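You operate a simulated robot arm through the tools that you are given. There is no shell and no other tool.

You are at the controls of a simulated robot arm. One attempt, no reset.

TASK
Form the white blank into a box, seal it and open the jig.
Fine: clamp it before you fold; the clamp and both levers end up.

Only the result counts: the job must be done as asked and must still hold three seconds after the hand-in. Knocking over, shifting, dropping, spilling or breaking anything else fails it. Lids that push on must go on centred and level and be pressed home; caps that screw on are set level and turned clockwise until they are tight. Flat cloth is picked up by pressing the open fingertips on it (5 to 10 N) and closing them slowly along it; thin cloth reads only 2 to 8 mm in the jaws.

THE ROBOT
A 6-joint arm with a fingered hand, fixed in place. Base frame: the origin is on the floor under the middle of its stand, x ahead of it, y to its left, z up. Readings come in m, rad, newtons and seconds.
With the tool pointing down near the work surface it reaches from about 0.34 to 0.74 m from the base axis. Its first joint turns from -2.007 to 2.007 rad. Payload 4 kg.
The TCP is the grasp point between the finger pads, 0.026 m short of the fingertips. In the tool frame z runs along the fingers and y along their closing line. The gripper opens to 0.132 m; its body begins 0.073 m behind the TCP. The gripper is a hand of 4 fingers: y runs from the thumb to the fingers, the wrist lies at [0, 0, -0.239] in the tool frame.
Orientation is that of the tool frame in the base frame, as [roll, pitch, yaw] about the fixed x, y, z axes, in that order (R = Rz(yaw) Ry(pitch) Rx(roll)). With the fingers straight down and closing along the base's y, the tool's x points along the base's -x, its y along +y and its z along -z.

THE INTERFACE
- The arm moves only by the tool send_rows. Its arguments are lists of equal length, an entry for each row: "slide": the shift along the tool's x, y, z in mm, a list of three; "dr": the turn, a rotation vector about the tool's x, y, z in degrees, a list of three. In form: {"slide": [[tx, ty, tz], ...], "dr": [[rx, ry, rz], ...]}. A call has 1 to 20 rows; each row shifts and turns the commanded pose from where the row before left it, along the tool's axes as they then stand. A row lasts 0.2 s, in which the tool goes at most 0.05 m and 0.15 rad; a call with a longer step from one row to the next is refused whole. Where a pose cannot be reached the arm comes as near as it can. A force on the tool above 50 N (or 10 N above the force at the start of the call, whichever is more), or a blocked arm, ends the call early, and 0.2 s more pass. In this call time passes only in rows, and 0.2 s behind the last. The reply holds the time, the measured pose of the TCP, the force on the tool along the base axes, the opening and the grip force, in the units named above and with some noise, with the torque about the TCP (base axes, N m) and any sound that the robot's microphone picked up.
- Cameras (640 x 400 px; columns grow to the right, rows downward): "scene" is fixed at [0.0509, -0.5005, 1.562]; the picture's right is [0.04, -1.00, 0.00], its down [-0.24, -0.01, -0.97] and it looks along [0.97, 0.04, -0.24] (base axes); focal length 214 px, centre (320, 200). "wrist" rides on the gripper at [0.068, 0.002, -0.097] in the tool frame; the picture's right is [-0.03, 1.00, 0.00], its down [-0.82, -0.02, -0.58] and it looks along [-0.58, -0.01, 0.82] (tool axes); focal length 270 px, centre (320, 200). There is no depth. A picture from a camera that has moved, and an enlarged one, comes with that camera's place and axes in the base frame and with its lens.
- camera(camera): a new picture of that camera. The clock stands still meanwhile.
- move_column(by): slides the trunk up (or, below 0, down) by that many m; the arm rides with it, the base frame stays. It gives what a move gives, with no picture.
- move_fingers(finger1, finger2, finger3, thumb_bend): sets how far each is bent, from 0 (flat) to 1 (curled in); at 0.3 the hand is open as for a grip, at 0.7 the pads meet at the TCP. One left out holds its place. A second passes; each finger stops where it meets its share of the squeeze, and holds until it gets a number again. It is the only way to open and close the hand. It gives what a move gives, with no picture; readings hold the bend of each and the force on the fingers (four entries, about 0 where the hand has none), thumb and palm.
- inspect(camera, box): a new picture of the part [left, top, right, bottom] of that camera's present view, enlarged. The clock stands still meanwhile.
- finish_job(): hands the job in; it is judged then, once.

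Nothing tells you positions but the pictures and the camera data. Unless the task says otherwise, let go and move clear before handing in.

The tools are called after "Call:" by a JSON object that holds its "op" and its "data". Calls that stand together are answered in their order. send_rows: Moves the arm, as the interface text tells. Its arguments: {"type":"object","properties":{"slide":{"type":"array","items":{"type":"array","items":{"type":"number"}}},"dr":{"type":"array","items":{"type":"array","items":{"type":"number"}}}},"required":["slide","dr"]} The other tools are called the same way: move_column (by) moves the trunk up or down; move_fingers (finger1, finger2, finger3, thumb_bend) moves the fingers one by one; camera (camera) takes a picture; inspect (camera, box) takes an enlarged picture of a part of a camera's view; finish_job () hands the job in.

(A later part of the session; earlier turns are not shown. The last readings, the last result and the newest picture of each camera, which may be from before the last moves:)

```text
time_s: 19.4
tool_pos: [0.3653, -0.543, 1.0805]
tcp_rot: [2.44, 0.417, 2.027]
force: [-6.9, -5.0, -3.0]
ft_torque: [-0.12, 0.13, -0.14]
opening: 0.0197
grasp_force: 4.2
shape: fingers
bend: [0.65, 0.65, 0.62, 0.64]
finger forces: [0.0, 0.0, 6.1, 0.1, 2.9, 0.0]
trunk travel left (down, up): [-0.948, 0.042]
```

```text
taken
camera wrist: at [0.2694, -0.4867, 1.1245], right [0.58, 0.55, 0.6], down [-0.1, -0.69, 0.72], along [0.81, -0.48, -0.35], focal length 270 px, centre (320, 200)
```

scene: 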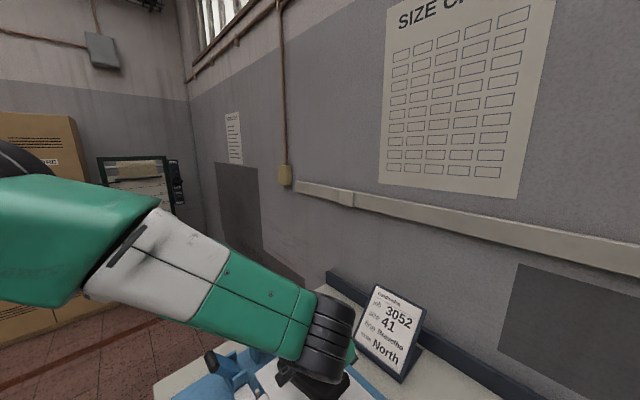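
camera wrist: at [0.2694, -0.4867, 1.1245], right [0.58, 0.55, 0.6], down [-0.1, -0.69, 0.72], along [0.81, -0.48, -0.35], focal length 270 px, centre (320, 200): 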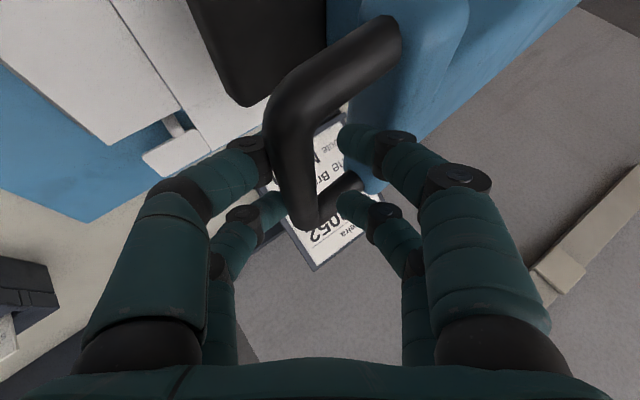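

Near the closed end now (about 80°), still light force. Lowering in small steps to find pad contact.

Call:
{"op": "send_rows", "data": {"slide": [[3.96, -10.7, 6.86], [3.9, -10.5, 6.9]], "dr": [[0, 0, 0], [0, 0, 0]]}}

Call:
{"op": "camera", "data": {"camera": "wrist"}}

```text
time_s: 20.0
tool_pos: [0.3604, -0.549, 1.0561]
tcp_rot: [2.442, 0.417, 2.029]
force: [-10.1, -4.7, -3.1]
ft_torque: [-0.09, 0.15, -0.17]
opening: 0.0202
grasp_force: 4.8
shape: fingers
bend: [0.65, 0.65, 0.61, 0.64]
finger forces: [0.0, 0.1, 6.2, 0.1, 3.6, 0.0]
trunk travel left (down, up): [-0.948, 0.042]
```

```text
taken
camera wrist: at [0.2643, -0.4921, 1.0994], right [0.58, 0.55, 0.6], down [-0.1, -0.68, 0.72], along [0.81, -0.48, -0.35], focal length 270 px, centre (320, 200)
```

wrist: 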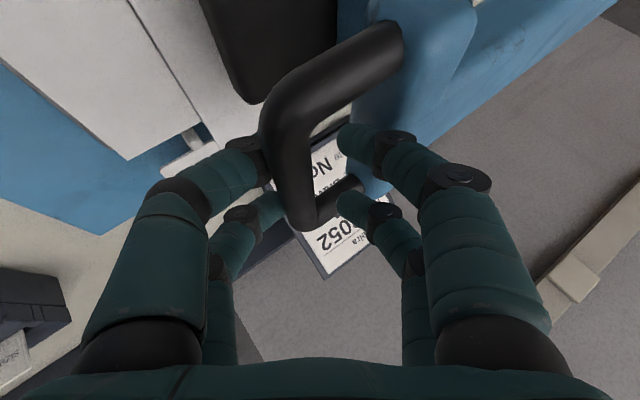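

Call:
{"op": "send_rows", "data": {"slide": [[3.7, -10.0, 6.9], [3.7, -10.0, 6.9]], "dr": [[0, 0, 0], [0, 0, 0]]}}

Call:
{"op": "camera", "data": {"camera": "wrist"}}

Call:
{"op": "inspect", "data": {"camera": "scene", "box": [160, 280, 420, 400]}}

```text
time_s: 20.6
tool_pos: [0.3582, -0.5524, 1.0319]
tcp_rot: [2.443, 0.417, 2.029]
force: [0.0, -0.1, -0.6]
ft_torque: [0.02, 0.02, -0.01]
opening: 0.0168
grasp_force: 0.4
shape: fingers
bend: [0.65, 0.65, 0.64, 0.65]
finger forces: [0.0, 0.0, 0.6, 0.0, 0.0, 0.0]
trunk travel left (down, up): [-0.948, 0.042]
```

```text
taken
camera wrist: at [0.2623, -0.4963, 1.0751], right [0.58, 0.55, 0.6], down [-0.09, -0.68, 0.72], along [0.81, -0.48, -0.34], focal length 270 px, centre (320, 200)
```

wrist: 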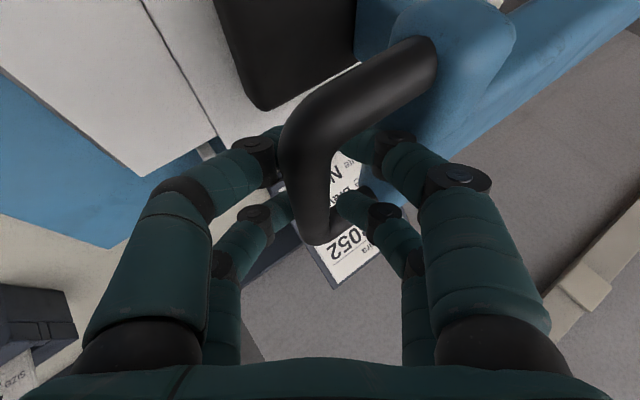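

```text
2.46 times, centred on (290, 340) of scene
camera zoom: at [0.0509, -0.5005, 1.562], right [0.04, -1.0, 0.0], down [-0.24, -0.01, -0.97], along [0.97, 0.04, -0.24], focal length 528 px, centre (394, -145)
```

zoom: 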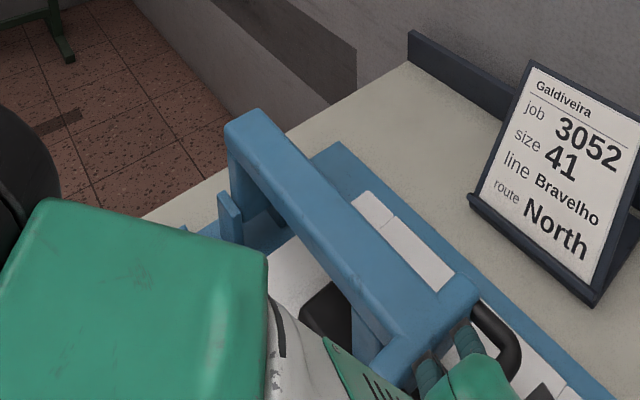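

The clamp arm now lies flat over the blank; the bar slid slightly in the grip and force dropped to zero, so it has probably met its stop. I'll squeeze firmly and press down a little to confirm it is fully clamped.

Call:
{"op": "move_fingers", "data": {"finger1": 0.75, "finger2": 0.75, "finger3": 0.75, "thumb_bend": 0.75}}

Call:
{"op": "send_rows", "data": {"slide": [[1.6, -2.4, 2.8], [1.6, -2.4, 2.8]], "dr": [[0, 0, 0], [0, 0, 0]]}}

Call:
{"op": "camera", "data": {"camera": "wrist"}}

```text
time_s: 21.6
tool_pos: [0.3591, -0.5523, 1.0328]
tcp_rot: [2.443, 0.418, 2.027]
force: [3.9, 1.0, -6.7]
ft_torque: [0.07, 0.06, 0.12]
opening: 0.0
grasp_force: 7.0
shape: fingers
bend: [0.73, 0.71, 0.67, 0.73]
finger forces: [0.0, 7.1, 6.6, 0.1, 0.6, 0.0]
trunk travel left (down, up): [-0.948, 0.042]
```

```text
time_s: 22.2
tool_pos: [0.3573, -0.5524, 1.024]
tcp_rot: [2.444, 0.419, 2.029]
force: [3.6, 1.3, 3.7]
ft_torque: [-0.05, -0.07, 0.1]
opening: 0.0002
grasp_force: 4.5
shape: fingers
bend: [0.73, 0.72, 0.71, 0.73]
finger forces: [0.1, 5.4, 2.7, 0.0, 0.1, 0.1]
trunk travel left (down, up): [-0.948, 0.042]
```

```text
taken
camera wrist: at [0.2616, -0.4966, 1.0676], right [0.58, 0.55, 0.6], down [-0.1, -0.68, 0.72], along [0.81, -0.48, -0.34], focal length 270 px, centre (320, 200)
```

wrist: 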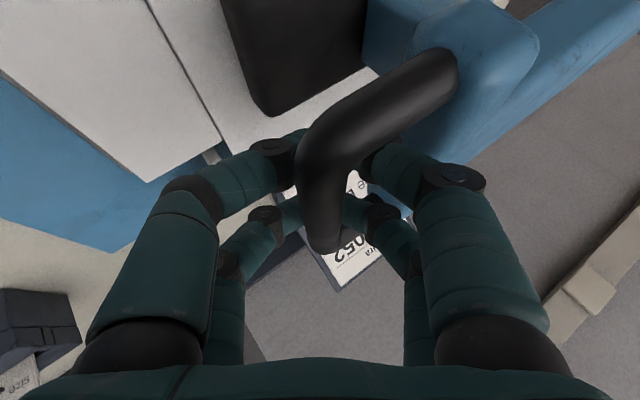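

The bar is resting above the fingertips and resists, so the clamp is at its stop. I'll open the fingers slightly and back out along the tool axis, then check.

Call:
{"op": "move_fingers", "data": {"finger1": 0.6, "finger2": 0.6, "finger3": 0.6, "thumb_bend": 0.6}}

Call:
{"op": "send_rows", "data": {"slide": [[0, 0, -12], [0, 0, -18], [0, 0, -20], [0, 0, -25], [0, 0, -25]], "dr": [[0, 0, 0], [0, 0, 0], [0, 0, 0], [0, 0, 0], [0, 0, 0]]}}

Call:
{"op": "camera", "data": {"camera": "wrist"}}

Call:
{"op": "inspect", "data": {"camera": "scene", "box": [160, 240, 420, 400]}}

```text
time_s: 23.2
tool_pos: [0.3569, -0.5523, 1.0241]
tcp_rot: [2.443, 0.418, 2.029]
force: [-1.7, 0.2, -0.5]
ft_torque: [-0.02, -0.01, 0.11]
opening: 0.0291
grasp_force: 1.4
shape: fingers
bend: [0.62, 0.6, 0.6, 0.6]
finger forces: [2.5, 0.0, 0.0, 0.1, 0.1, 0.0]
trunk travel left (down, up): [-0.948, 0.042]
```

```text
time_s: 24.4
tool_pos: [0.2858, -0.5541, 1.0951]
tcp_rot: [2.442, 0.418, 2.029]
force: [-0.2, 0.0, -0.1]
ft_torque: [0.02, 0.01, 0.03]
opening: 0.0321
grasp_force: 0.1
shape: fingers
bend: [0.6, 0.6, 0.6, 0.6]
finger forces: [0.0, 0.0, 0.0, 0.0, 0.0, 0.0]
trunk travel left (down, up): [-0.948, 0.042]
```

```text
taken
camera wrist: at [0.1893, -0.4972, 1.137], right [0.58, 0.55, 0.6], down [-0.1, -0.68, 0.72], along [0.81, -0.48, -0.35], focal length 270 px, centre (320, 200)
```

wrist: 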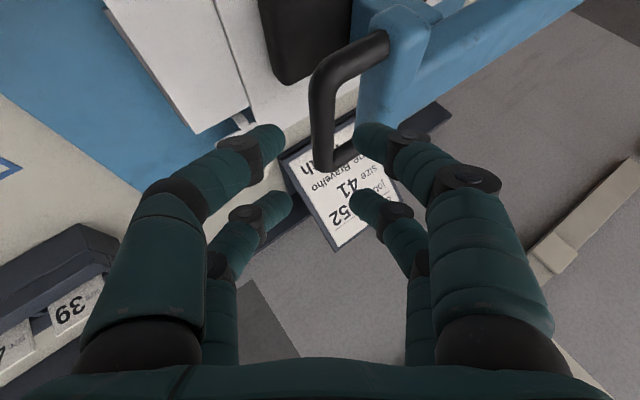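

```text
2.46 times, centred on (290, 320) of scene
camera zoom: at [0.0509, -0.5005, 1.562], right [0.04, -1.0, 0.0], down [-0.24, -0.01, -0.97], along [0.97, 0.04, -0.24], focal length 528 px, centre (394, -95)
```

zoom: 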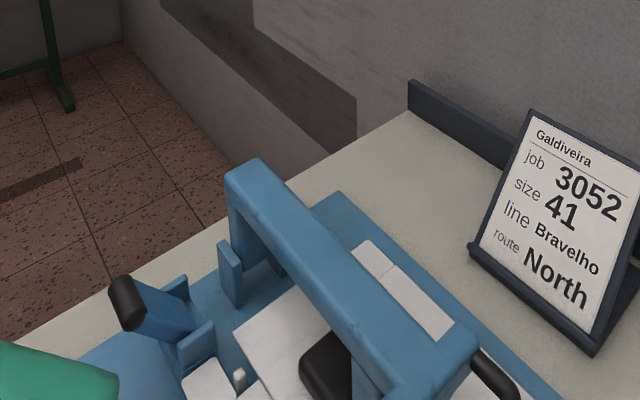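

The clamp stays down. I'll raise the hand, turn it back to straight down and view the jig from above to check the clamp and the blank.

Call:
{"op": "send_rows", "data": {"slide": [[-10.1, 14.7, -17.5], [-10.1, 14.7, -17.5], [-10.1, 14.7, -17.5], [-10.1, 14.7, -17.5], [-10.1, 14.7, -17.5], [-10.1, 14.7, -17.5], [0, 0, 0], [0, 0, 0], [0, 0, 0], [0, 0, 0], [0, 0, 0], [0, 0, 0], [0, 0, 0], [0, 0, 0], [0, 0, 0]], "dr": [[0, 0, 0], [0, 0, 0], [0, 0, 0], [0, 0, 0], [0, 0, 0], [0, 0, 0], [6.235, 0, -3.6], [6.235, 0, -3.6], [6.235, 0, -3.6], [6.235, 0, -3.6], [6.235, 0, -3.6], [0, 7.5, 0], [0, 7.5, 0], [0, 7.5, 0], [0, 7.5, 0]]}}

Call:
{"op": "camera", "data": {"camera": "wrist"}}

Call:
{"op": "camera", "data": {"camera": "scene"}}

```text
time_s: 27.6
tool_pos: [0.2861, -0.5545, 1.2438]
tcp_rot: [-3.139, -0.002, 2.355]
force: [0.4, -0.4, 0.2]
ft_torque: [0.01, -0.03, -0.01]
opening: 0.0321
grasp_force: 0.1
shape: fingers
bend: [0.6, 0.6, 0.6, 0.6]
finger forces: [0.0, 0.0, 0.0, 0.0, 0.1, 0.1]
trunk travel left (down, up): [-0.948, 0.042]
```

```text
taken
camera wrist: at [0.239, -0.5043, 1.3423], right [0.73, 0.69, 0.0], down [0.56, -0.59, 0.58], along [0.4, -0.42, -0.82], focal length 270 px, centre (320, 200)
```

wrist: 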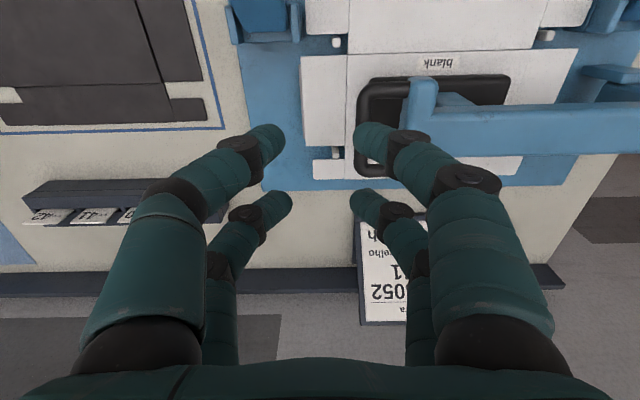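

```text
taken
```

scene: 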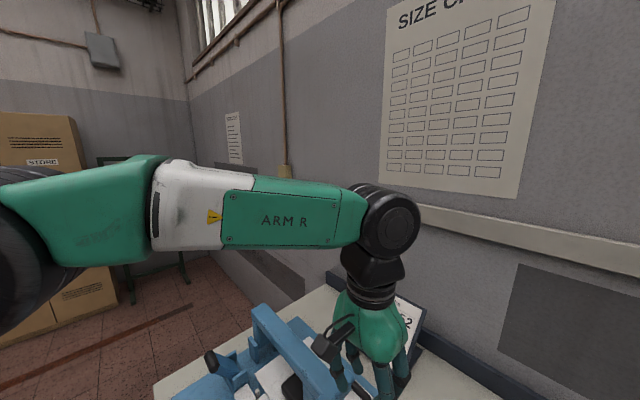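

The pad lies on the blank's centre panel and the pegs still hold the blank. I'll press down on the clamp arm with closed fingertips to make sure it is fully home.

Call:
{"op": "move_fingers", "data": {"finger1": 0.7, "finger2": 0.7, "finger3": 0.7, "thumb_bend": 0.7}}

Call:
{"op": "send_rows", "data": {"slide": [[-14, 30, 0], [-14, 30, 0], [-14, 30, 0], [-14, 30, 0], [0, 0, 30], [0, 0, 30], [0, 0, 30], [0, 0, 20], [0, 0, 10], [0, 0, 10]], "dr": [[0, 0, 0], [0, 0, 0], [0, 0, 0], [0, 0, 0], [0, 0, 0], [0, 0, 0], [0, 0, 0], [0, 0, 0], [0, 0, 0], [0, 0, 0]]}}

Call:
{"op": "camera", "data": {"camera": "wrist"}}

```text
time_s: 28.6
tool_pos: [0.2848, -0.5537, 1.2445]
tcp_rot: [3.141, 0.002, 2.355]
force: [-0.2, -1.1, -0.3]
ft_torque: [0.01, -0.01, -0.01]
opening: 0.0015
grasp_force: 0.1
shape: fingers
bend: [0.7, 0.7, 0.7, 0.7]
finger forces: [0.1, 0.0, 0.0, 0.0, 0.1, 0.0]
trunk travel left (down, up): [-0.948, 0.042]
```

```text
time_s: 30.8
tool_pos: [0.4089, -0.5087, 1.1123]
tcp_rot: [-3.141, -0.001, 2.356]
force: [-0.4, -0.2, 0.1]
ft_torque: [0.0, -0.03, -0.02]
opening: 0.0012
grasp_force: 0.1
shape: fingers
bend: [0.7, 0.7, 0.7, 0.7]
finger forces: [0.1, 0.0, 0.1, 0.0, 0.0, 0.1]
trunk travel left (down, up): [-0.948, 0.042]
```

```text
taken
camera wrist: at [0.3623, -0.4588, 1.212], right [0.73, 0.69, 0.0], down [0.56, -0.59, 0.58], along [0.4, -0.42, -0.82], focal length 270 px, centre (320, 200)
```

wrist: 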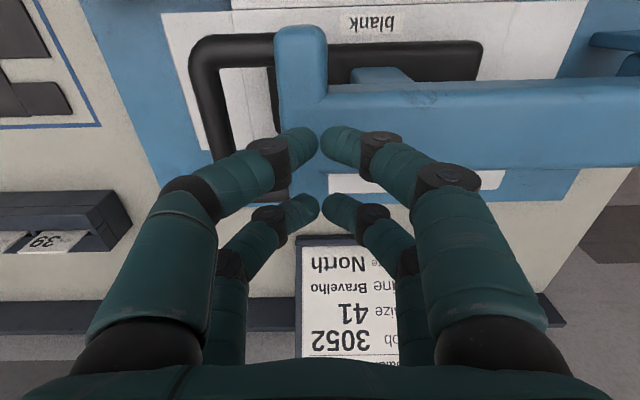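

Just above the clamp arm. Lowering slowly until contact.

Call:
{"op": "send_rows", "data": {"slide": [[0, 0, 6], [0, 0, 6], [0, 0, 6], [0, 0, 5]], "dr": [[0, 0, 0], [0, 0, 0], [0, 0, 0], [0, 0, 0]]}}

```text
time_s: 31.8
tool_pos: [0.4113, -0.5086, 1.0901]
tcp_rot: [-3.142, 0.001, 2.355]
force: [0.6, -0.1, 1.1]
ft_torque: [0.01, -0.05, 0.02]
opening: 0.0015
grasp_force: 0.0
shape: fingers
bend: [0.7, 0.7, 0.7, 0.7]
finger forces: [0.1, 0.0, 0.1, 0.0, 0.0, 0.0]
trunk travel left (down, up): [-0.948, 0.042]
```

Call:
{"op": "send_rows", "data": {"slide": [[0, 0, 4], [0, 0, 4], [0, 0, 4]], "dr": [[0, 0, 0], [0, 0, 0], [0, 0, 0]]}}

Call:
{"op": "camera", "data": {"camera": "wrist"}}

Call:
{"op": "inspect", "data": {"camera": "scene", "box": [220, 290, 420, 400]}}

```text
time_s: 32.6
tool_pos: [0.4101, -0.5088, 1.0791]
tcp_rot: [3.14, 0.003, 2.354]
force: [0.2, 0.1, 0.3]
ft_torque: [0.03, -0.02, -0.01]
opening: 0.0013
grasp_force: 0.0
shape: fingers
bend: [0.7, 0.7, 0.7, 0.7]
finger forces: [0.0, 0.1, 0.0, 0.0, 0.0, 0.0]
trunk travel left (down, up): [-0.948, 0.042]
```

```text
taken
camera wrist: at [0.363, -0.4584, 1.1776], right [0.73, 0.69, 0.0], down [0.56, -0.59, 0.58], along [0.4, -0.42, -0.82], focal length 270 px, centre (320, 200)
```

wrist: 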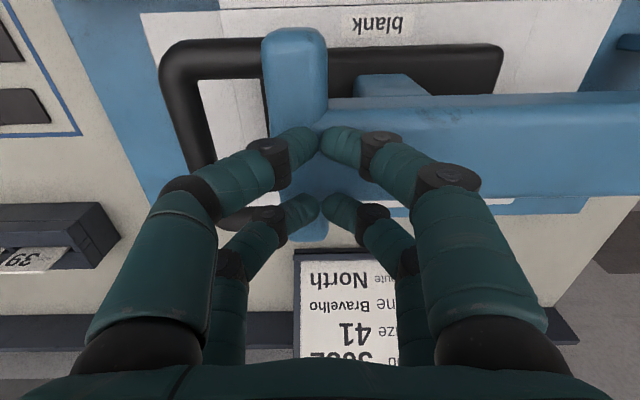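

```text
3.20 times, centred on (320, 345) of scene
camera zoom: at [0.0509, -0.5005, 1.562], right [0.04, -1.0, 0.0], down [-0.24, -0.01, -0.97], along [0.97, 0.04, -0.24], focal length 686 px, centre (320, -264)
```

zoom: 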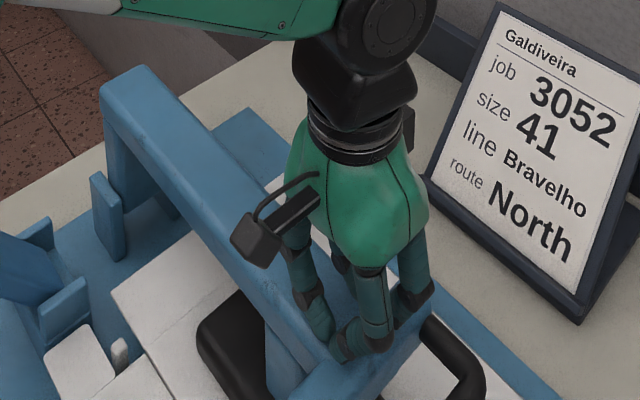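

Call:
{"op": "send_rows", "data": {"slide": [[0, 0, 4], [0, 0, 4], [0, 0, 4], [0, 0, 4]], "dr": [[0, 0, 0], [0, 0, 0], [0, 0, 0], [0, 0, 0]]}}

```text
time_s: 33.6
tool_pos: [0.4108, -0.5103, 1.0746]
tcp_rot: [-3.137, 0.02, 2.354]
force: [-4.7, 5.3, 22.6]
ft_torque: [0.36, 0.4, 0.0]
opening: 0.0
grasp_force: 11.6
shape: fingers
bend: [0.71, 0.7, 0.7, 0.71]
finger forces: [8.6, 2.2, 1.1, 0.0, 11.3, 0.0]
trunk travel left (down, up): [-0.948, 0.042]
stopped in row 4: the force on the tool passed its limit at 52 N (the readings are from after the stop); the commanded pose is now the measured one
```

The clamp takes 50 N without moving, so it's fully down. Next I'll lift off, and move above the left lever (handle at about long 0.22, short 0.48, height 1.00) to see what it folds.

Call:
{"op": "send_rows", "data": {"slide": [[0, 0, -20], [0, 0, -35], [0, 0, -35], [0, 0, -35], [17.7, 29, 0], [17.7, 29, 0], [17.7, 29, 0], [17.7, 29, 0], [17.7, 29, 0], [17.7, 29, 0], [17.7, 29, 0], [17.7, 29, 0], [17.7, 29, 0], [17.7, 29, 0]], "dr": [[0, 0, 0], [0, 0, 0], [0, 0, 0], [0, 0, 0], [0, 0, 0], [0, 0, 0], [0, 0, 0], [0, 0, 0], [0, 0, 0], [0, 0, 0], [0, 0, 0], [0, 0, 0], [0, 0, 0], [0, 0, 0]]}}

Call:
{"op": "camera", "data": {"camera": "wrist"}}

Call:
{"op": "camera", "data": {"camera": "scene"}}

```text
time_s: 36.6
tool_pos: [0.4914, -0.178, 1.1916]
tcp_rot: [-3.139, 0.015, 2.354]
force: [0.5, 0.0, -0.2]
ft_torque: [-0.04, 0.02, -0.02]
opening: 0.001
grasp_force: 0.1
shape: fingers
bend: [0.7, 0.7, 0.7, 0.7]
finger forces: [0.0, 0.0, 0.0, 0.0, 0.0, 0.1]
trunk travel left (down, up): [-0.948, 0.042]
```

```text
taken
camera wrist: at [0.4433, -0.1271, 1.2887], right [0.73, 0.69, 0.0], down [0.56, -0.58, 0.59], along [0.4, -0.43, -0.81], focal length 270 px, centre (320, 200)
```

wrist: 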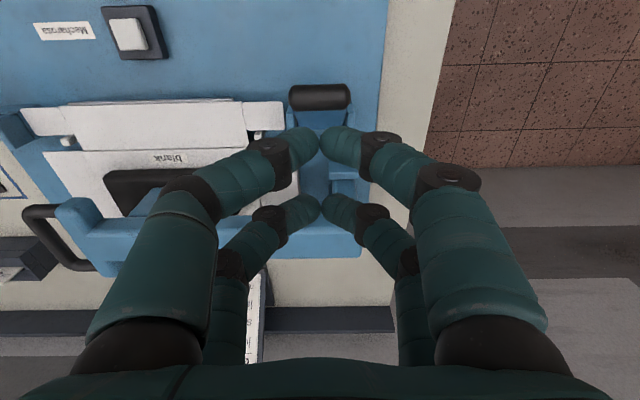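

```text
taken
```

scene: 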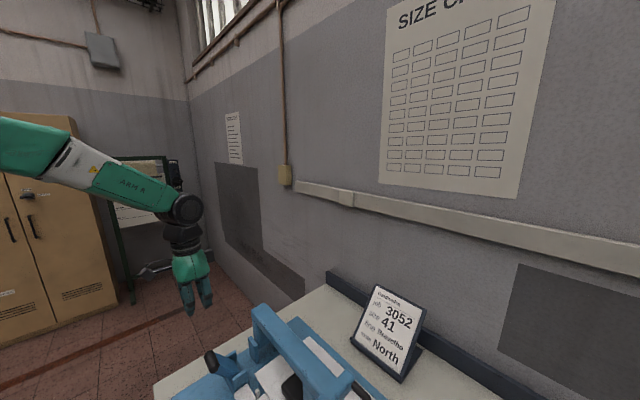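

Positioned above the left lever; the handle is confirmed at short 0.48. I'll come down so the two fingertip pairs straddle the handle and then push it gently down and forward.

Call:
{"op": "send_rows", "data": {"slide": [[-10, 0, 30], [0, 0, 30], [0, 0, 30], [0, 0, 30], [0, 0, 25]], "dr": [[0, 0.4, 0], [0, 0.4, 0], [0, 0, 0], [0, 0, 0], [0, 0, 0]]}}

Call:
{"op": "camera", "data": {"camera": "wrist"}}

Call:
{"op": "inspect", "data": {"camera": "scene", "box": [150, 290, 330, 400]}}

```text
time_s: 37.8
tool_pos: [0.5005, -0.1877, 1.0468]
tcp_rot: [-3.139, 0.001, 2.354]
force: [0.5, -0.9, -0.4]
ft_torque: [0.01, 0.03, 0.02]
opening: 0.0012
grasp_force: 0.0
shape: fingers
bend: [0.7, 0.7, 0.7, 0.7]
finger forces: [0.0, 0.0, 0.0, 0.0, 0.1, 0.0]
trunk travel left (down, up): [-0.948, 0.042]
```

```text
taken
camera wrist: at [0.4522, -0.1384, 1.1449], right [0.73, 0.69, 0.0], down [0.56, -0.59, 0.58], along [0.4, -0.42, -0.82], focal length 270 px, centre (320, 200)
```

wrist: 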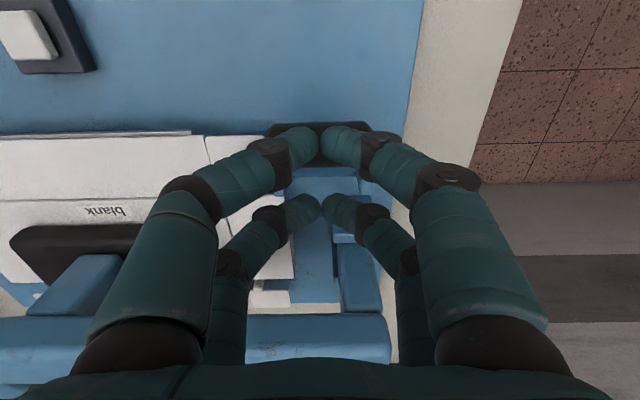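

```text
3.56 times, centred on (240, 345) of scene
camera zoom: at [0.0509, -0.5005, 1.562], right [0.04, -1.0, 0.0], down [-0.24, -0.01, -0.97], along [0.97, 0.04, -0.24], focal length 763 px, centre (604, -316)
```

zoom: 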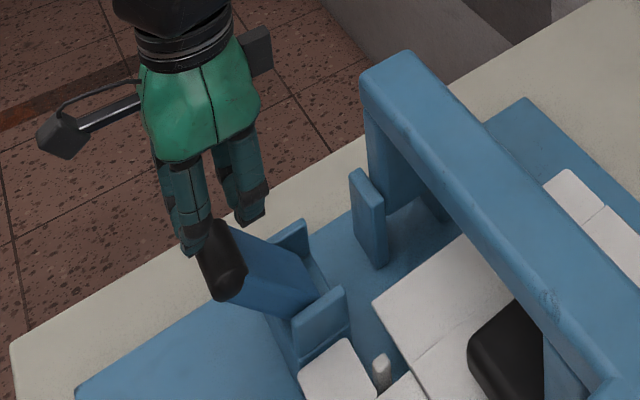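

Call:
{"op": "send_rows", "data": {"slide": [[4, 0, 6], [0, 0, 6], [0, 0, 6]], "dr": [[0, 0, 0], [0, 0, 0], [0, 0, 0]]}}

Call:
{"op": "camera", "data": {"camera": "wrist"}}

Call:
{"op": "inspect", "data": {"camera": "scene", "box": [180, 310, 260, 390]}}

```text
time_s: 38.6
tool_pos: [0.4956, -0.1841, 1.0283]
tcp_rot: [-3.138, 0.002, 2.354]
force: [1.5, 0.8, -0.4]
ft_torque: [-0.01, -0.02, -0.02]
opening: 0.0009
grasp_force: 0.0
shape: fingers
bend: [0.7, 0.7, 0.7, 0.7]
finger forces: [0.1, 0.0, 0.0, 0.0, 0.1, 0.0]
trunk travel left (down, up): [-0.948, 0.042]
```

```text
taken
camera wrist: at [0.4487, -0.1352, 1.1268], right [0.73, 0.69, 0.0], down [0.56, -0.59, 0.58], along [0.4, -0.42, -0.82], focal length 270 px, centre (320, 200)
```

wrist: 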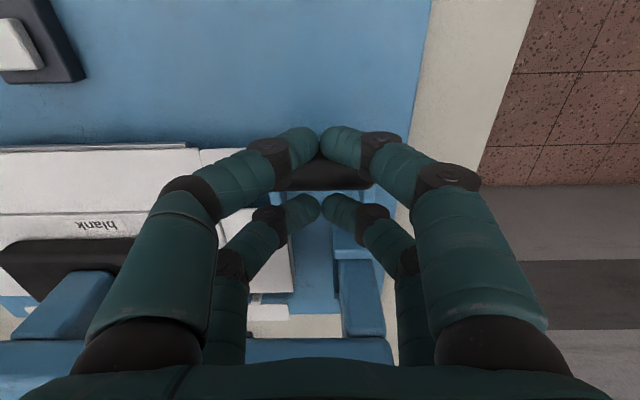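

```text
5.00 times, centred on (220, 350) of scene
camera zoom: at [0.0509, -0.5005, 1.562], right [0.04, -1.0, 0.0], down [-0.24, -0.01, -0.97], along [0.97, 0.04, -0.24], focal length 1072 px, centre (820, -550)
```

zoom: 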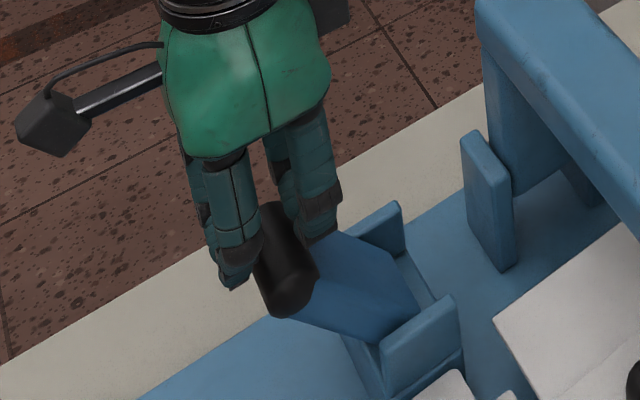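

The handle is now caged between the front and back fingertip pairs. I'll push it forward/down about 20° and see which flaps respond.

Call:
{"op": "send_rows", "data": {"slide": [[9, 0, 6], [9, 0, 7], [9, 0, 8]], "dr": [[0, 0, 0], [0, 0, 0], [0, 0, 0]]}}

Call:
{"op": "camera", "data": {"camera": "wrist"}}

Call:
{"op": "inspect", "data": {"camera": "scene", "box": [170, 290, 390, 400]}}

```text
time_s: 39.4
tool_pos: [0.4764, -0.1665, 1.0077]
tcp_rot: [-3.139, 0.0, 2.354]
force: [0.5, -1.0, 0.7]
ft_torque: [-0.03, -0.01, -0.01]
opening: 0.0008
grasp_force: 1.0
shape: fingers
bend: [0.7, 0.7, 0.7, 0.7]
finger forces: [0.1, 0.5, 1.1, 0.1, 0.0, 0.0]
trunk travel left (down, up): [-0.948, 0.042]
```

```text
taken
camera wrist: at [0.4301, -0.116, 1.1058], right [0.73, 0.69, 0.0], down [0.56, -0.59, 0.58], along [0.4, -0.42, -0.82], focal length 270 px, centre (320, 200)
```

wrist: 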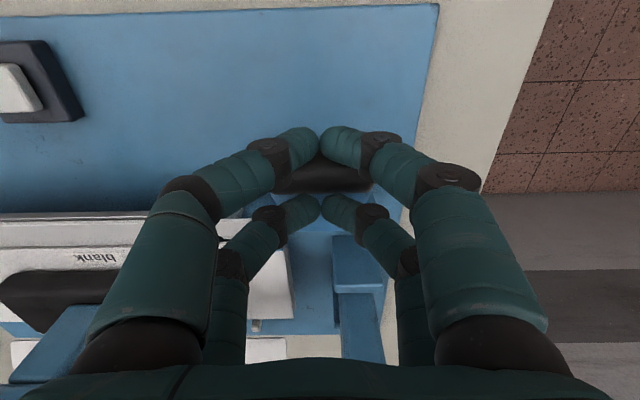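

```text
2.91 times, centred on (280, 345) of scene
camera zoom: at [0.0509, -0.5005, 1.562], right [0.04, -1.0, 0.0], down [-0.24, -0.01, -0.97], along [0.97, 0.04, -0.24], focal length 624 px, centre (436, -222)
```

zoom: 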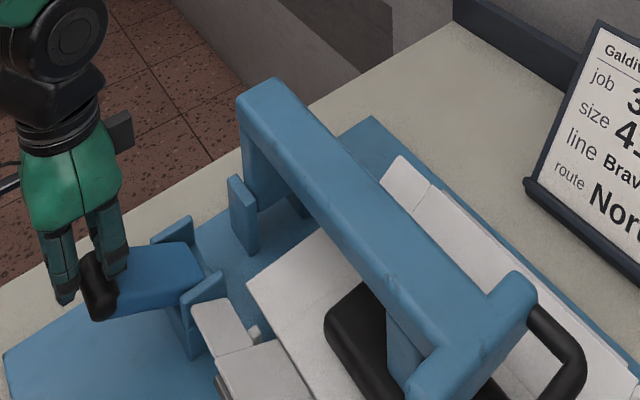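

The left lever raises the two long side flaps (front and back), so it should go first. I'll move the fingertips on top of the handle to press it the rest of the way down; first checking whether it stays when released.

Call:
{"op": "send_rows", "data": {"slide": [[0, 0, -20], [0, 0, -20], [0, 0, -10]], "dr": [[0, 0, 0], [0, 0, 0], [0, 0, 0]]}}

Call:
{"op": "camera", "data": {"camera": "wrist"}}

Call:
{"op": "inspect", "data": {"camera": "scene", "box": [170, 290, 390, 400]}}

```text
time_s: 40.2
tool_pos: [0.4765, -0.1642, 1.0578]
tcp_rot: [-3.14, 0.001, 2.354]
force: [-0.2, -0.1, 0.4]
ft_torque: [0.01, -0.01, 0.0]
opening: 0.0011
grasp_force: 0.1
shape: fingers
bend: [0.7, 0.7, 0.7, 0.7]
finger forces: [0.1, 0.0, 0.0, 0.1, 0.1, 0.0]
trunk travel left (down, up): [-0.948, 0.042]
```

```text
taken
camera wrist: at [0.4299, -0.1156, 1.1561], right [0.73, 0.69, 0.0], down [0.56, -0.59, 0.58], along [0.4, -0.42, -0.82], focal length 270 px, centre (320, 200)
```

wrist: 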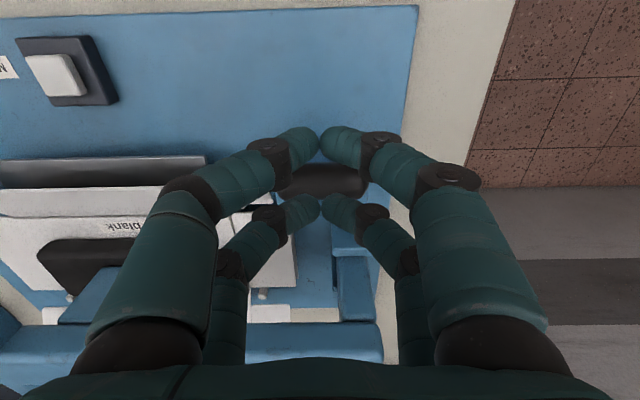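

```text
2.91 times, centred on (280, 345) of scene
camera zoom: at [0.0509, -0.5005, 1.562], right [0.04, -1.0, 0.0], down [-0.24, -0.01, -0.97], along [0.97, 0.04, -0.24], focal length 624 px, centre (436, -222)
```

zoom: 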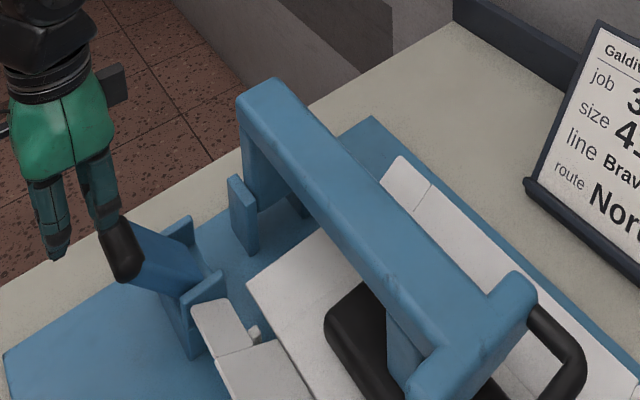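

Call:
{"op": "inspect", "data": {"camera": "wrist", "box": [0, 120, 320, 320]}}

Call:
{"op": "inspect", "data": {"camera": "scene", "box": [190, 320, 330, 400]}}

```text
2.00 times, centred on (160, 220) of wrist
camera zoom: at [0.4299, -0.1156, 1.1561], right [0.73, 0.69, 0.0], down [0.56, -0.59, 0.58], along [0.4, -0.42, -0.82], focal length 541 px, centre (640, 160)
```

zoom: 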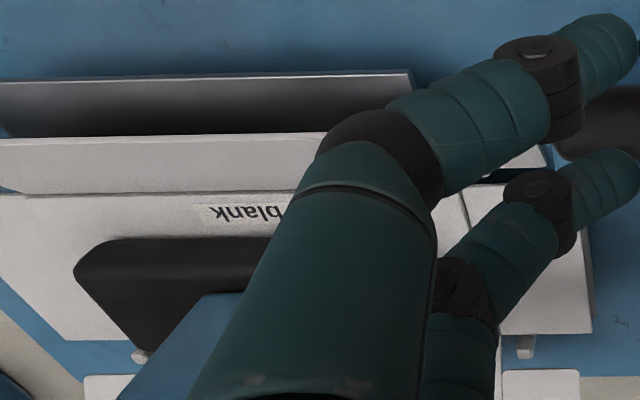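

```text
4.57 times, centred on (260, 360) of scene
camera zoom: at [0.0509, -0.5005, 1.562], right [0.04, -1.0, 0.0], down [-0.24, -0.01, -0.97], along [0.97, 0.04, -0.24], focal length 980 px, centre (594, -531)
```

zoom: 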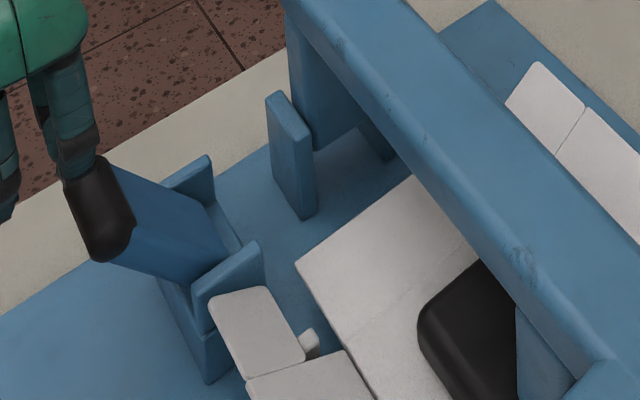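

The lever is spring-returned: the front plate dropped back while the flap stayed partly creased. I'll now position the front fingertips on top of the handle and press the full stroke in one go.

Call:
{"op": "send_rows", "data": {"slide": [[-25, 0, 0], [-26, 0, 0], [0, 0, 8], [0, 0, 6]], "dr": [[0, 0, 0], [0, 0, 0], [0, 0, 0], [0, 0, 0]]}}

Call:
{"op": "camera", "data": {"camera": "wrist"}}

Call:
{"op": "inspect", "data": {"camera": "scene", "box": [170, 290, 330, 400]}}

```text
time_s: 41.2
tool_pos: [0.5145, -0.2033, 1.0431]
tcp_rot: [-3.137, 0.002, 2.356]
force: [0.3, 0.1, -0.9]
ft_torque: [0.05, -0.01, 0.01]
opening: 0.0011
grasp_force: 0.1
shape: fingers
bend: [0.7, 0.7, 0.7, 0.7]
finger forces: [0.0, 0.0, 0.0, 0.1, 0.0, 0.0]
trunk travel left (down, up): [-0.948, 0.042]
```

```text
taken
camera wrist: at [0.4662, -0.1529, 1.1414], right [0.73, 0.69, 0.0], down [0.56, -0.59, 0.58], along [0.4, -0.42, -0.82], focal length 270 px, centre (320, 200)
```

wrist: 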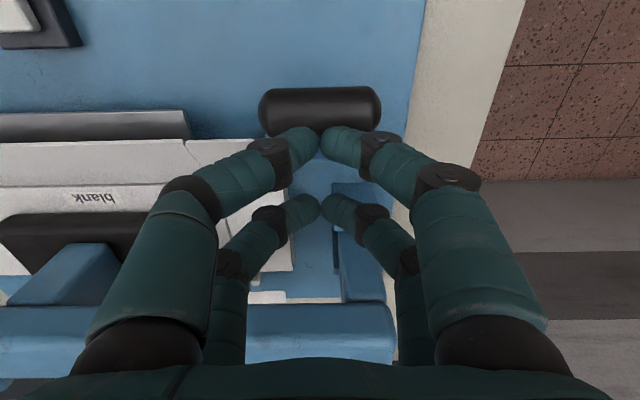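

```text
3.64 times, centred on (250, 345) of scene
camera zoom: at [0.0509, -0.5005, 1.562], right [0.04, -1.0, 0.0], down [-0.24, -0.01, -0.97], along [0.97, 0.04, -0.24], focal length 780 px, centre (574, -327)
```

zoom: 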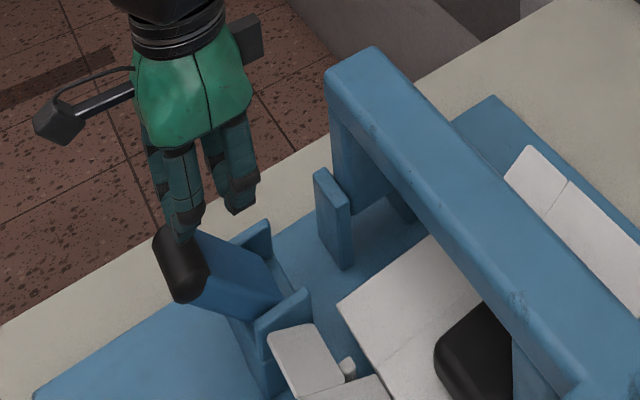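

Lever is back at its rest angle and the front fingertips are just above/behind the handle. Pressing along the arc now.

Call:
{"op": "send_rows", "data": {"slide": [[3, 0, 6], [9, 0, 8], [8, 0, 9], [7, 0, 10], [5, 0, 11]], "dr": [[0, 0, 0], [0, 0, 0], [0, 0, 0], [0, 0, 0], [0, 0, 0]]}}

Call:
{"op": "camera", "data": {"camera": "wrist"}}

Call:
{"op": "inspect", "data": {"camera": "scene", "box": [170, 290, 390, 400]}}

```text
time_s: 42.4
tool_pos: [0.4899, -0.1789, 0.9991]
tcp_rot: [-3.138, 0.002, 2.355]
force: [-0.4, 0.2, 1.7]
ft_torque: [0.04, 0.04, 0.02]
opening: 0.0005
grasp_force: 1.2
shape: fingers
bend: [0.7, 0.7, 0.7, 0.7]
finger forces: [1.2, 0.0, 0.1, 0.0, 1.4, 0.0]
trunk travel left (down, up): [-0.948, 0.042]
```

```text
taken
camera wrist: at [0.4432, -0.1292, 1.0972], right [0.73, 0.69, 0.0], down [0.56, -0.59, 0.58], along [0.4, -0.42, -0.82], focal length 270 px, centre (320, 200)
```

wrist: 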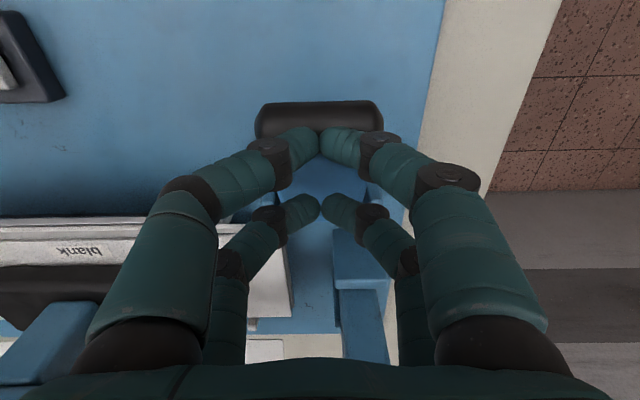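

```text
2.91 times, centred on (280, 345) of scene
camera zoom: at [0.0509, -0.5005, 1.562], right [0.04, -1.0, 0.0], down [-0.24, -0.01, -0.97], along [0.97, 0.04, -0.24], focal length 624 px, centre (436, -222)
```

zoom: 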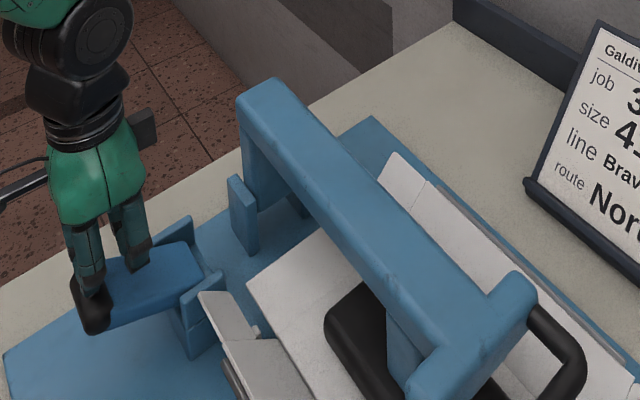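

The lever goes down smoothly and the long flaps rise. Pressing further.

Call:
{"op": "send_rows", "data": {"slide": [[4, 0, 11], [2, 0, 11], [1, 0, 11]], "dr": [[0, 0, 0], [0, 0, 0], [0, 0, 0]]}}

Call:
{"op": "camera", "data": {"camera": "wrist"}}

Call:
{"op": "inspect", "data": {"camera": "scene", "box": [170, 290, 390, 400]}}

```text
time_s: 43.2
tool_pos: [0.4849, -0.1736, 0.9654]
tcp_rot: [-3.138, -0.001, 2.356]
force: [0.2, 0.0, -0.3]
ft_torque: [0.04, 0.0, -0.03]
opening: 0.0011
grasp_force: 0.1
shape: fingers
bend: [0.7, 0.7, 0.7, 0.7]
finger forces: [0.0, 0.0, 0.0, 0.0, 0.1, 0.0]
trunk travel left (down, up): [-0.948, 0.042]
```

```text
taken
camera wrist: at [0.4385, -0.1246, 1.0643], right [0.73, 0.69, 0.0], down [0.56, -0.59, 0.58], along [0.4, -0.42, -0.82], focal length 270 px, centre (320, 200)
```

wrist: 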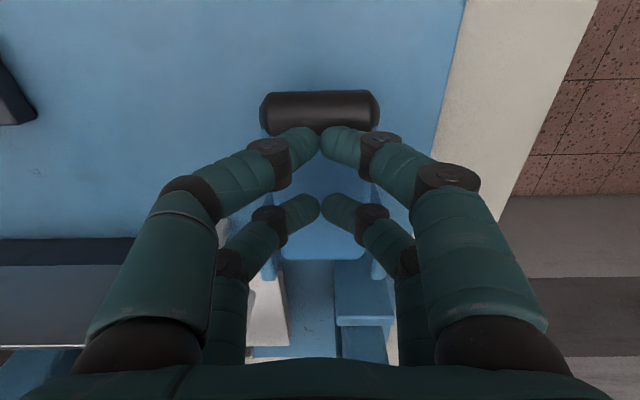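

```text
2.91 times, centred on (280, 345) of scene
camera zoom: at [0.0509, -0.5005, 1.562], right [0.04, -1.0, 0.0], down [-0.24, -0.01, -0.97], along [0.97, 0.04, -0.24], focal length 624 px, centre (436, -222)
```

zoom: 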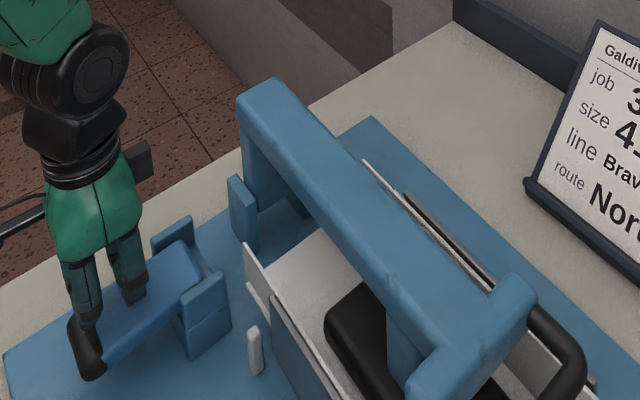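

The long walls now stand upright with the plates behind them. Pressing a bit further to find the lever's stop.

Call:
{"op": "send_rows", "data": {"slide": [[0, 0, 4], [0, 0, 4], [0, 0, 4]], "dr": [[0, 0, 0], [0, 0, 0], [0, 0, 0]]}}

Call:
{"op": "inspect", "data": {"camera": "wrist", "box": [200, 60, 440, 240]}}

Call:
{"op": "inspect", "data": {"camera": "scene", "box": [190, 320, 330, 400]}}

```text
time_s: 44.0
tool_pos: [0.4851, -0.1748, 0.9544]
tcp_rot: [-3.138, 0.003, 2.355]
force: [0.1, -0.5, 0.6]
ft_torque: [0.0, -0.01, -0.01]
opening: 0.0008
grasp_force: 0.1
shape: fingers
bend: [0.7, 0.7, 0.7, 0.7]
finger forces: [0.0, 0.1, 0.1, 0.0, 0.0, 0.1]
trunk travel left (down, up): [-0.948, 0.042]
```

```text
2.22 times, centred on (320, 150) of wrist
camera zoom: at [0.4381, -0.1246, 1.0528], right [0.73, 0.69, 0.0], down [0.56, -0.59, 0.58], along [0.4, -0.42, -0.82], focal length 601 px, centre (320, 311)
```

zoom: 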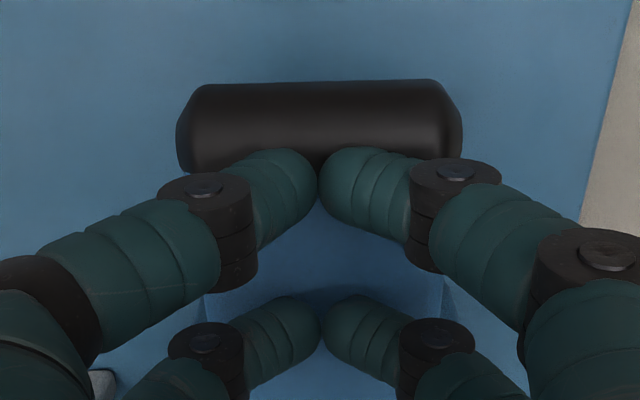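

```text
4.57 times, centred on (260, 360) of scene
camera zoom: at [0.0509, -0.5005, 1.562], right [0.04, -1.0, 0.0], down [-0.24, -0.01, -0.97], along [0.97, 0.04, -0.24], focal length 980 px, centre (594, -531)
```

zoom: 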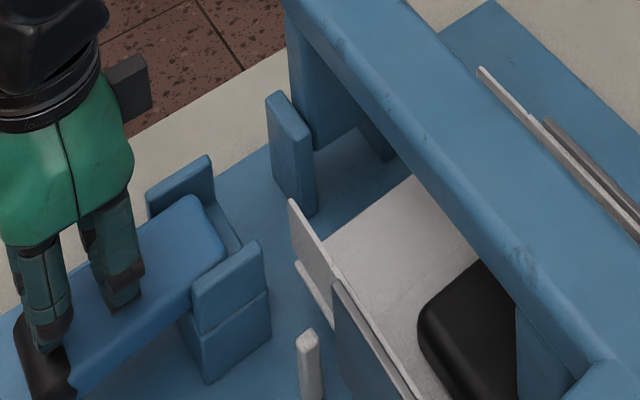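

No resistance: the lever seems to have snapped over to its down position by itself. I'll lift off and verify it stays down.

Call:
{"op": "send_rows", "data": {"slide": [[0, 0, -25], [0, 0, -35], [0, 0, -35], [0, 0, -35], [0, 0, -35], [0, 0, -35]], "dr": [[0, 0, 0], [0, 0, 0], [0, 0, 0], [0, 0, 0], [0, 0, 0], [0, 0, 0]]}}

Call:
{"op": "camera", "data": {"camera": "wrist"}}

Call:
{"op": "inspect", "data": {"camera": "scene", "box": [170, 290, 390, 400]}}

```text
time_s: 45.4
tool_pos: [0.4843, -0.1731, 1.1563]
tcp_rot: [-3.139, 0.001, 2.355]
force: [0.3, -0.4, 0.0]
ft_torque: [0.01, -0.02, 0.02]
opening: 0.0008
grasp_force: 0.1
shape: fingers
bend: [0.7, 0.7, 0.7, 0.7]
finger forces: [0.0, 0.0, 0.0, 0.0, 0.0, 0.0]
trunk travel left (down, up): [-0.948, 0.042]
```

```text
taken
camera wrist: at [0.437, -0.1234, 1.2543], right [0.73, 0.69, 0.0], down [0.56, -0.59, 0.58], along [0.4, -0.42, -0.82], focal length 270 px, centre (320, 200)
```

wrist: 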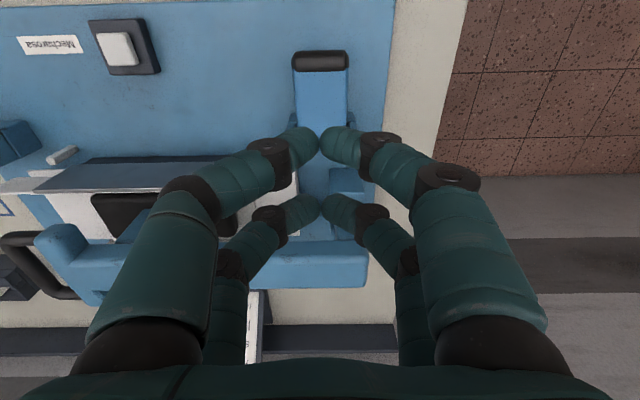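

```text
2.91 times, centred on (280, 345) of scene
camera zoom: at [0.0509, -0.5005, 1.562], right [0.04, -1.0, 0.0], down [-0.24, -0.01, -0.97], along [0.97, 0.04, -0.24], focal length 624 px, centre (436, -222)
```

zoom: 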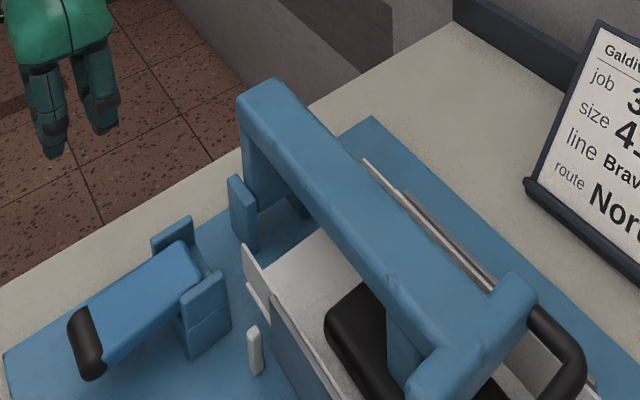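

The left lever stays down and the long walls are up. Now moving over to the right lever for the end flaps.

Call:
{"op": "send_rows", "data": {"slide": [[-2.6, -29.7, 0], [-2.6, -29.7, 0], [-2.6, -29.7, 0], [-2.6, -29.7, 0], [-2.6, -29.7, 0], [-2.6, -29.7, 0], [-2.6, -29.7, 0], [-2.6, -29.7, 0], [-2.6, -29.7, 0], [-2.6, -29.7, 0], [-2.6, -29.7, 0], [-2.6, -29.7, 0], [-2.6, -29.7, 0], [-2.6, -29.7, 0], [-2.6, -29.7, 0], [-2.6, -29.7, 0]], "dr": [[0, 0, 0], [0, 0, 0], [0, 0, 0], [0, 0, 0], [0, 0, 0], [0, 0, 0], [0, 0, 0], [0, 0, 0], [0, 0, 0], [0, 0, 0], [0, 0, 0], [0, 0, 0], [0, 0, 0], [0, 0, 0], [0, 0, 0], [0, 0, 0]]}}

Call:
{"op": "camera", "data": {"camera": "wrist"}}

Call:
{"op": "camera", "data": {"camera": "scene"}}

```text
time_s: 48.8
tool_pos: [0.1779, -0.5404, 1.1546]
tcp_rot: [-3.14, 0.0, 2.354]
force: [0.0, -0.1, 0.3]
ft_torque: [0.02, -0.03, 0.0]
opening: 0.0007
grasp_force: 0.1
shape: fingers
bend: [0.7, 0.7, 0.7, 0.7]
finger forces: [0.0, 0.0, 0.0, 0.1, 0.0, 0.1]
trunk travel left (down, up): [-0.948, 0.042]
```

```text
taken
camera wrist: at [0.1307, -0.49, 1.2541], right [0.73, 0.69, 0.0], down [0.56, -0.59, 0.58], along [0.4, -0.42, -0.82], focal length 270 px, centre (320, 200)
```

wrist: 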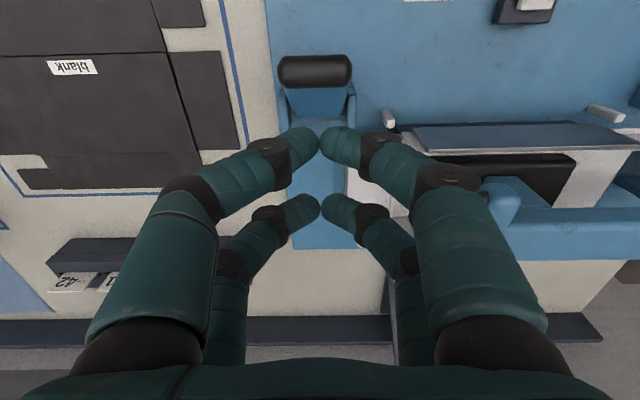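

```text
taken
```

scene: 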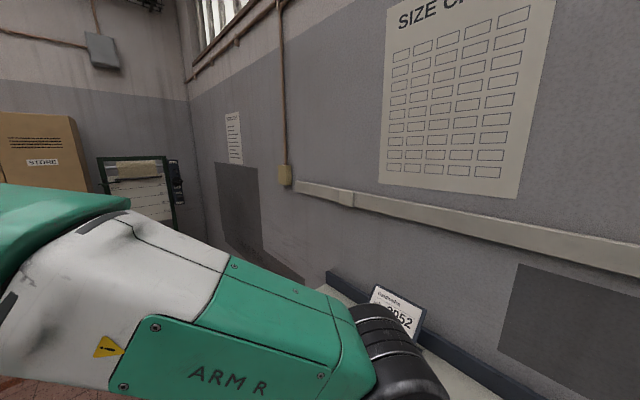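

Aligned above the right lever handle. Lowering and pressing it along the same arc.

Call:
{"op": "send_rows", "data": {"slide": [[0, -2, 30], [0, 0, 30], [0, 0, 30], [0, 0, 21], [3, 0, 6], [9, 0, 8], [8, 0, 9]], "dr": [[0, 0, 0], [0, 0, 0], [0, 0, 0], [0, 0, 0], [0, 0, 0], [0, 0, 0], [0, 0, 0]]}}

Call:
{"op": "camera", "data": {"camera": "wrist"}}

```text
time_s: 50.4
tool_pos: [0.1615, -0.526, 1.0234]
tcp_rot: [-3.139, 0.002, 2.356]
force: [-3.6, 2.4, 9.5]
ft_torque: [0.14, 0.17, -0.02]
opening: 0.0
grasp_force: 5.3
shape: fingers
bend: [0.71, 0.7, 0.7, 0.7]
finger forces: [4.3, 0.0, 0.1, 0.0, 6.4, 0.0]
trunk travel left (down, up): [-0.948, 0.042]
```

```text
taken
camera wrist: at [0.1146, -0.4758, 1.1216], right [0.73, 0.69, 0.0], down [0.56, -0.59, 0.58], along [0.4, -0.42, -0.82], focal length 270 px, centre (320, 200)
```

wrist: 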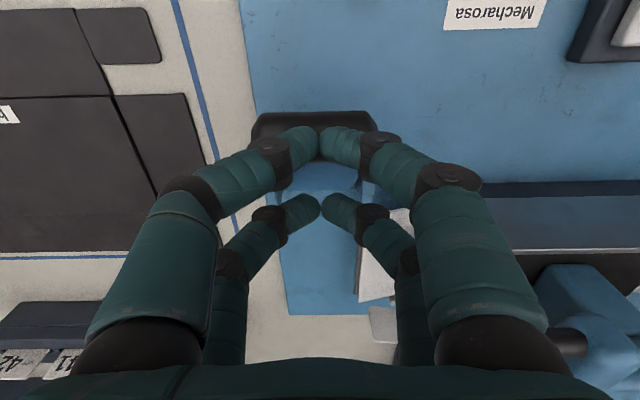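

Call:
{"op": "send_rows", "data": {"slide": [[7, 0, 10], [5, 0, 11]], "dr": [[0, 0, 0], [0, 0, 0]]}}

Call:
{"op": "camera", "data": {"camera": "wrist"}}

```text
time_s: 51.0
tool_pos: [0.1535, -0.5175, 1.0012]
tcp_rot: [-3.138, 0.0, 2.353]
force: [-0.8, 0.7, 2.4]
ft_torque: [0.07, 0.03, 0.0]
opening: 0.0003
grasp_force: 1.7
shape: fingers
bend: [0.7, 0.7, 0.7, 0.7]
finger forces: [1.0, 0.0, 0.0, 0.1, 1.2, 0.0]
trunk travel left (down, up): [-0.948, 0.042]
```

```text
taken
camera wrist: at [0.1073, -0.4679, 1.0991], right [0.73, 0.69, 0.0], down [0.56, -0.59, 0.58], along [0.4, -0.42, -0.82], focal length 270 px, centre (320, 200)
```

wrist: 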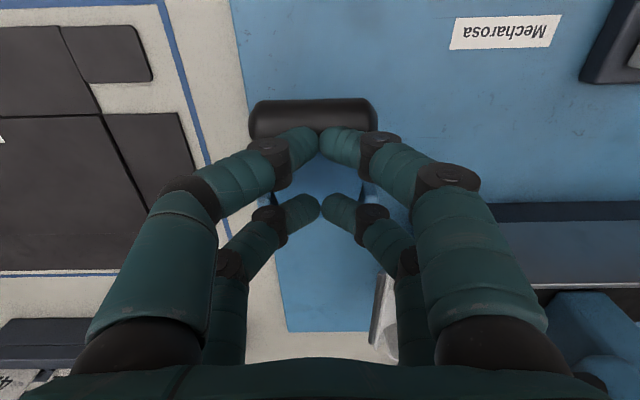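

The end flap is rising (seen at lower right edge). Continuing the press to the bottom.

Call:
{"op": "send_rows", "data": {"slide": [[4, 0, 11], [2, 0, 11], [1, 0, 11], [0, 0, 5], [0, 0, 5]], "dr": [[0, 0, 0], [0, 0, 0], [0, 0, 0], [0, 0, 0], [0, 0, 0]]}}

Call:
{"op": "camera", "data": {"camera": "wrist"}}

```text
time_s: 52.2
tool_pos: [0.1499, -0.5138, 0.9585]
tcp_rot: [-3.137, 0.001, 2.353]
force: [0.2, -0.7, -0.3]
ft_torque: [-0.03, 0.0, 0.0]
opening: 0.001
grasp_force: 0.0
shape: fingers
bend: [0.7, 0.7, 0.7, 0.7]
finger forces: [0.0, 0.0, 0.0, 0.0, 0.0, 0.0]
trunk travel left (down, up): [-0.948, 0.042]
```

```text
taken
camera wrist: at [0.1019, -0.4635, 1.0561], right [0.73, 0.69, 0.0], down [0.56, -0.59, 0.58], along [0.4, -0.42, -0.82], focal length 270 px, centre (320, 200)
```

wrist: 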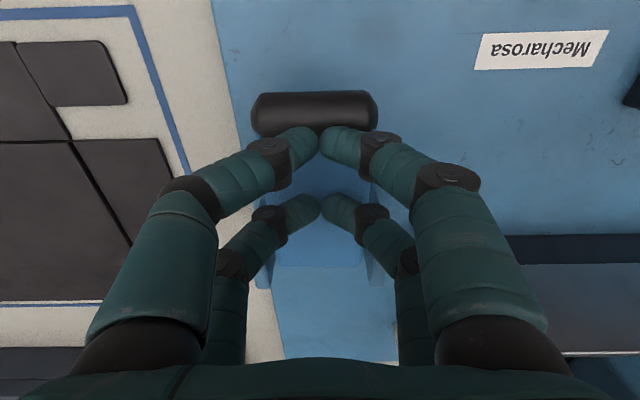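

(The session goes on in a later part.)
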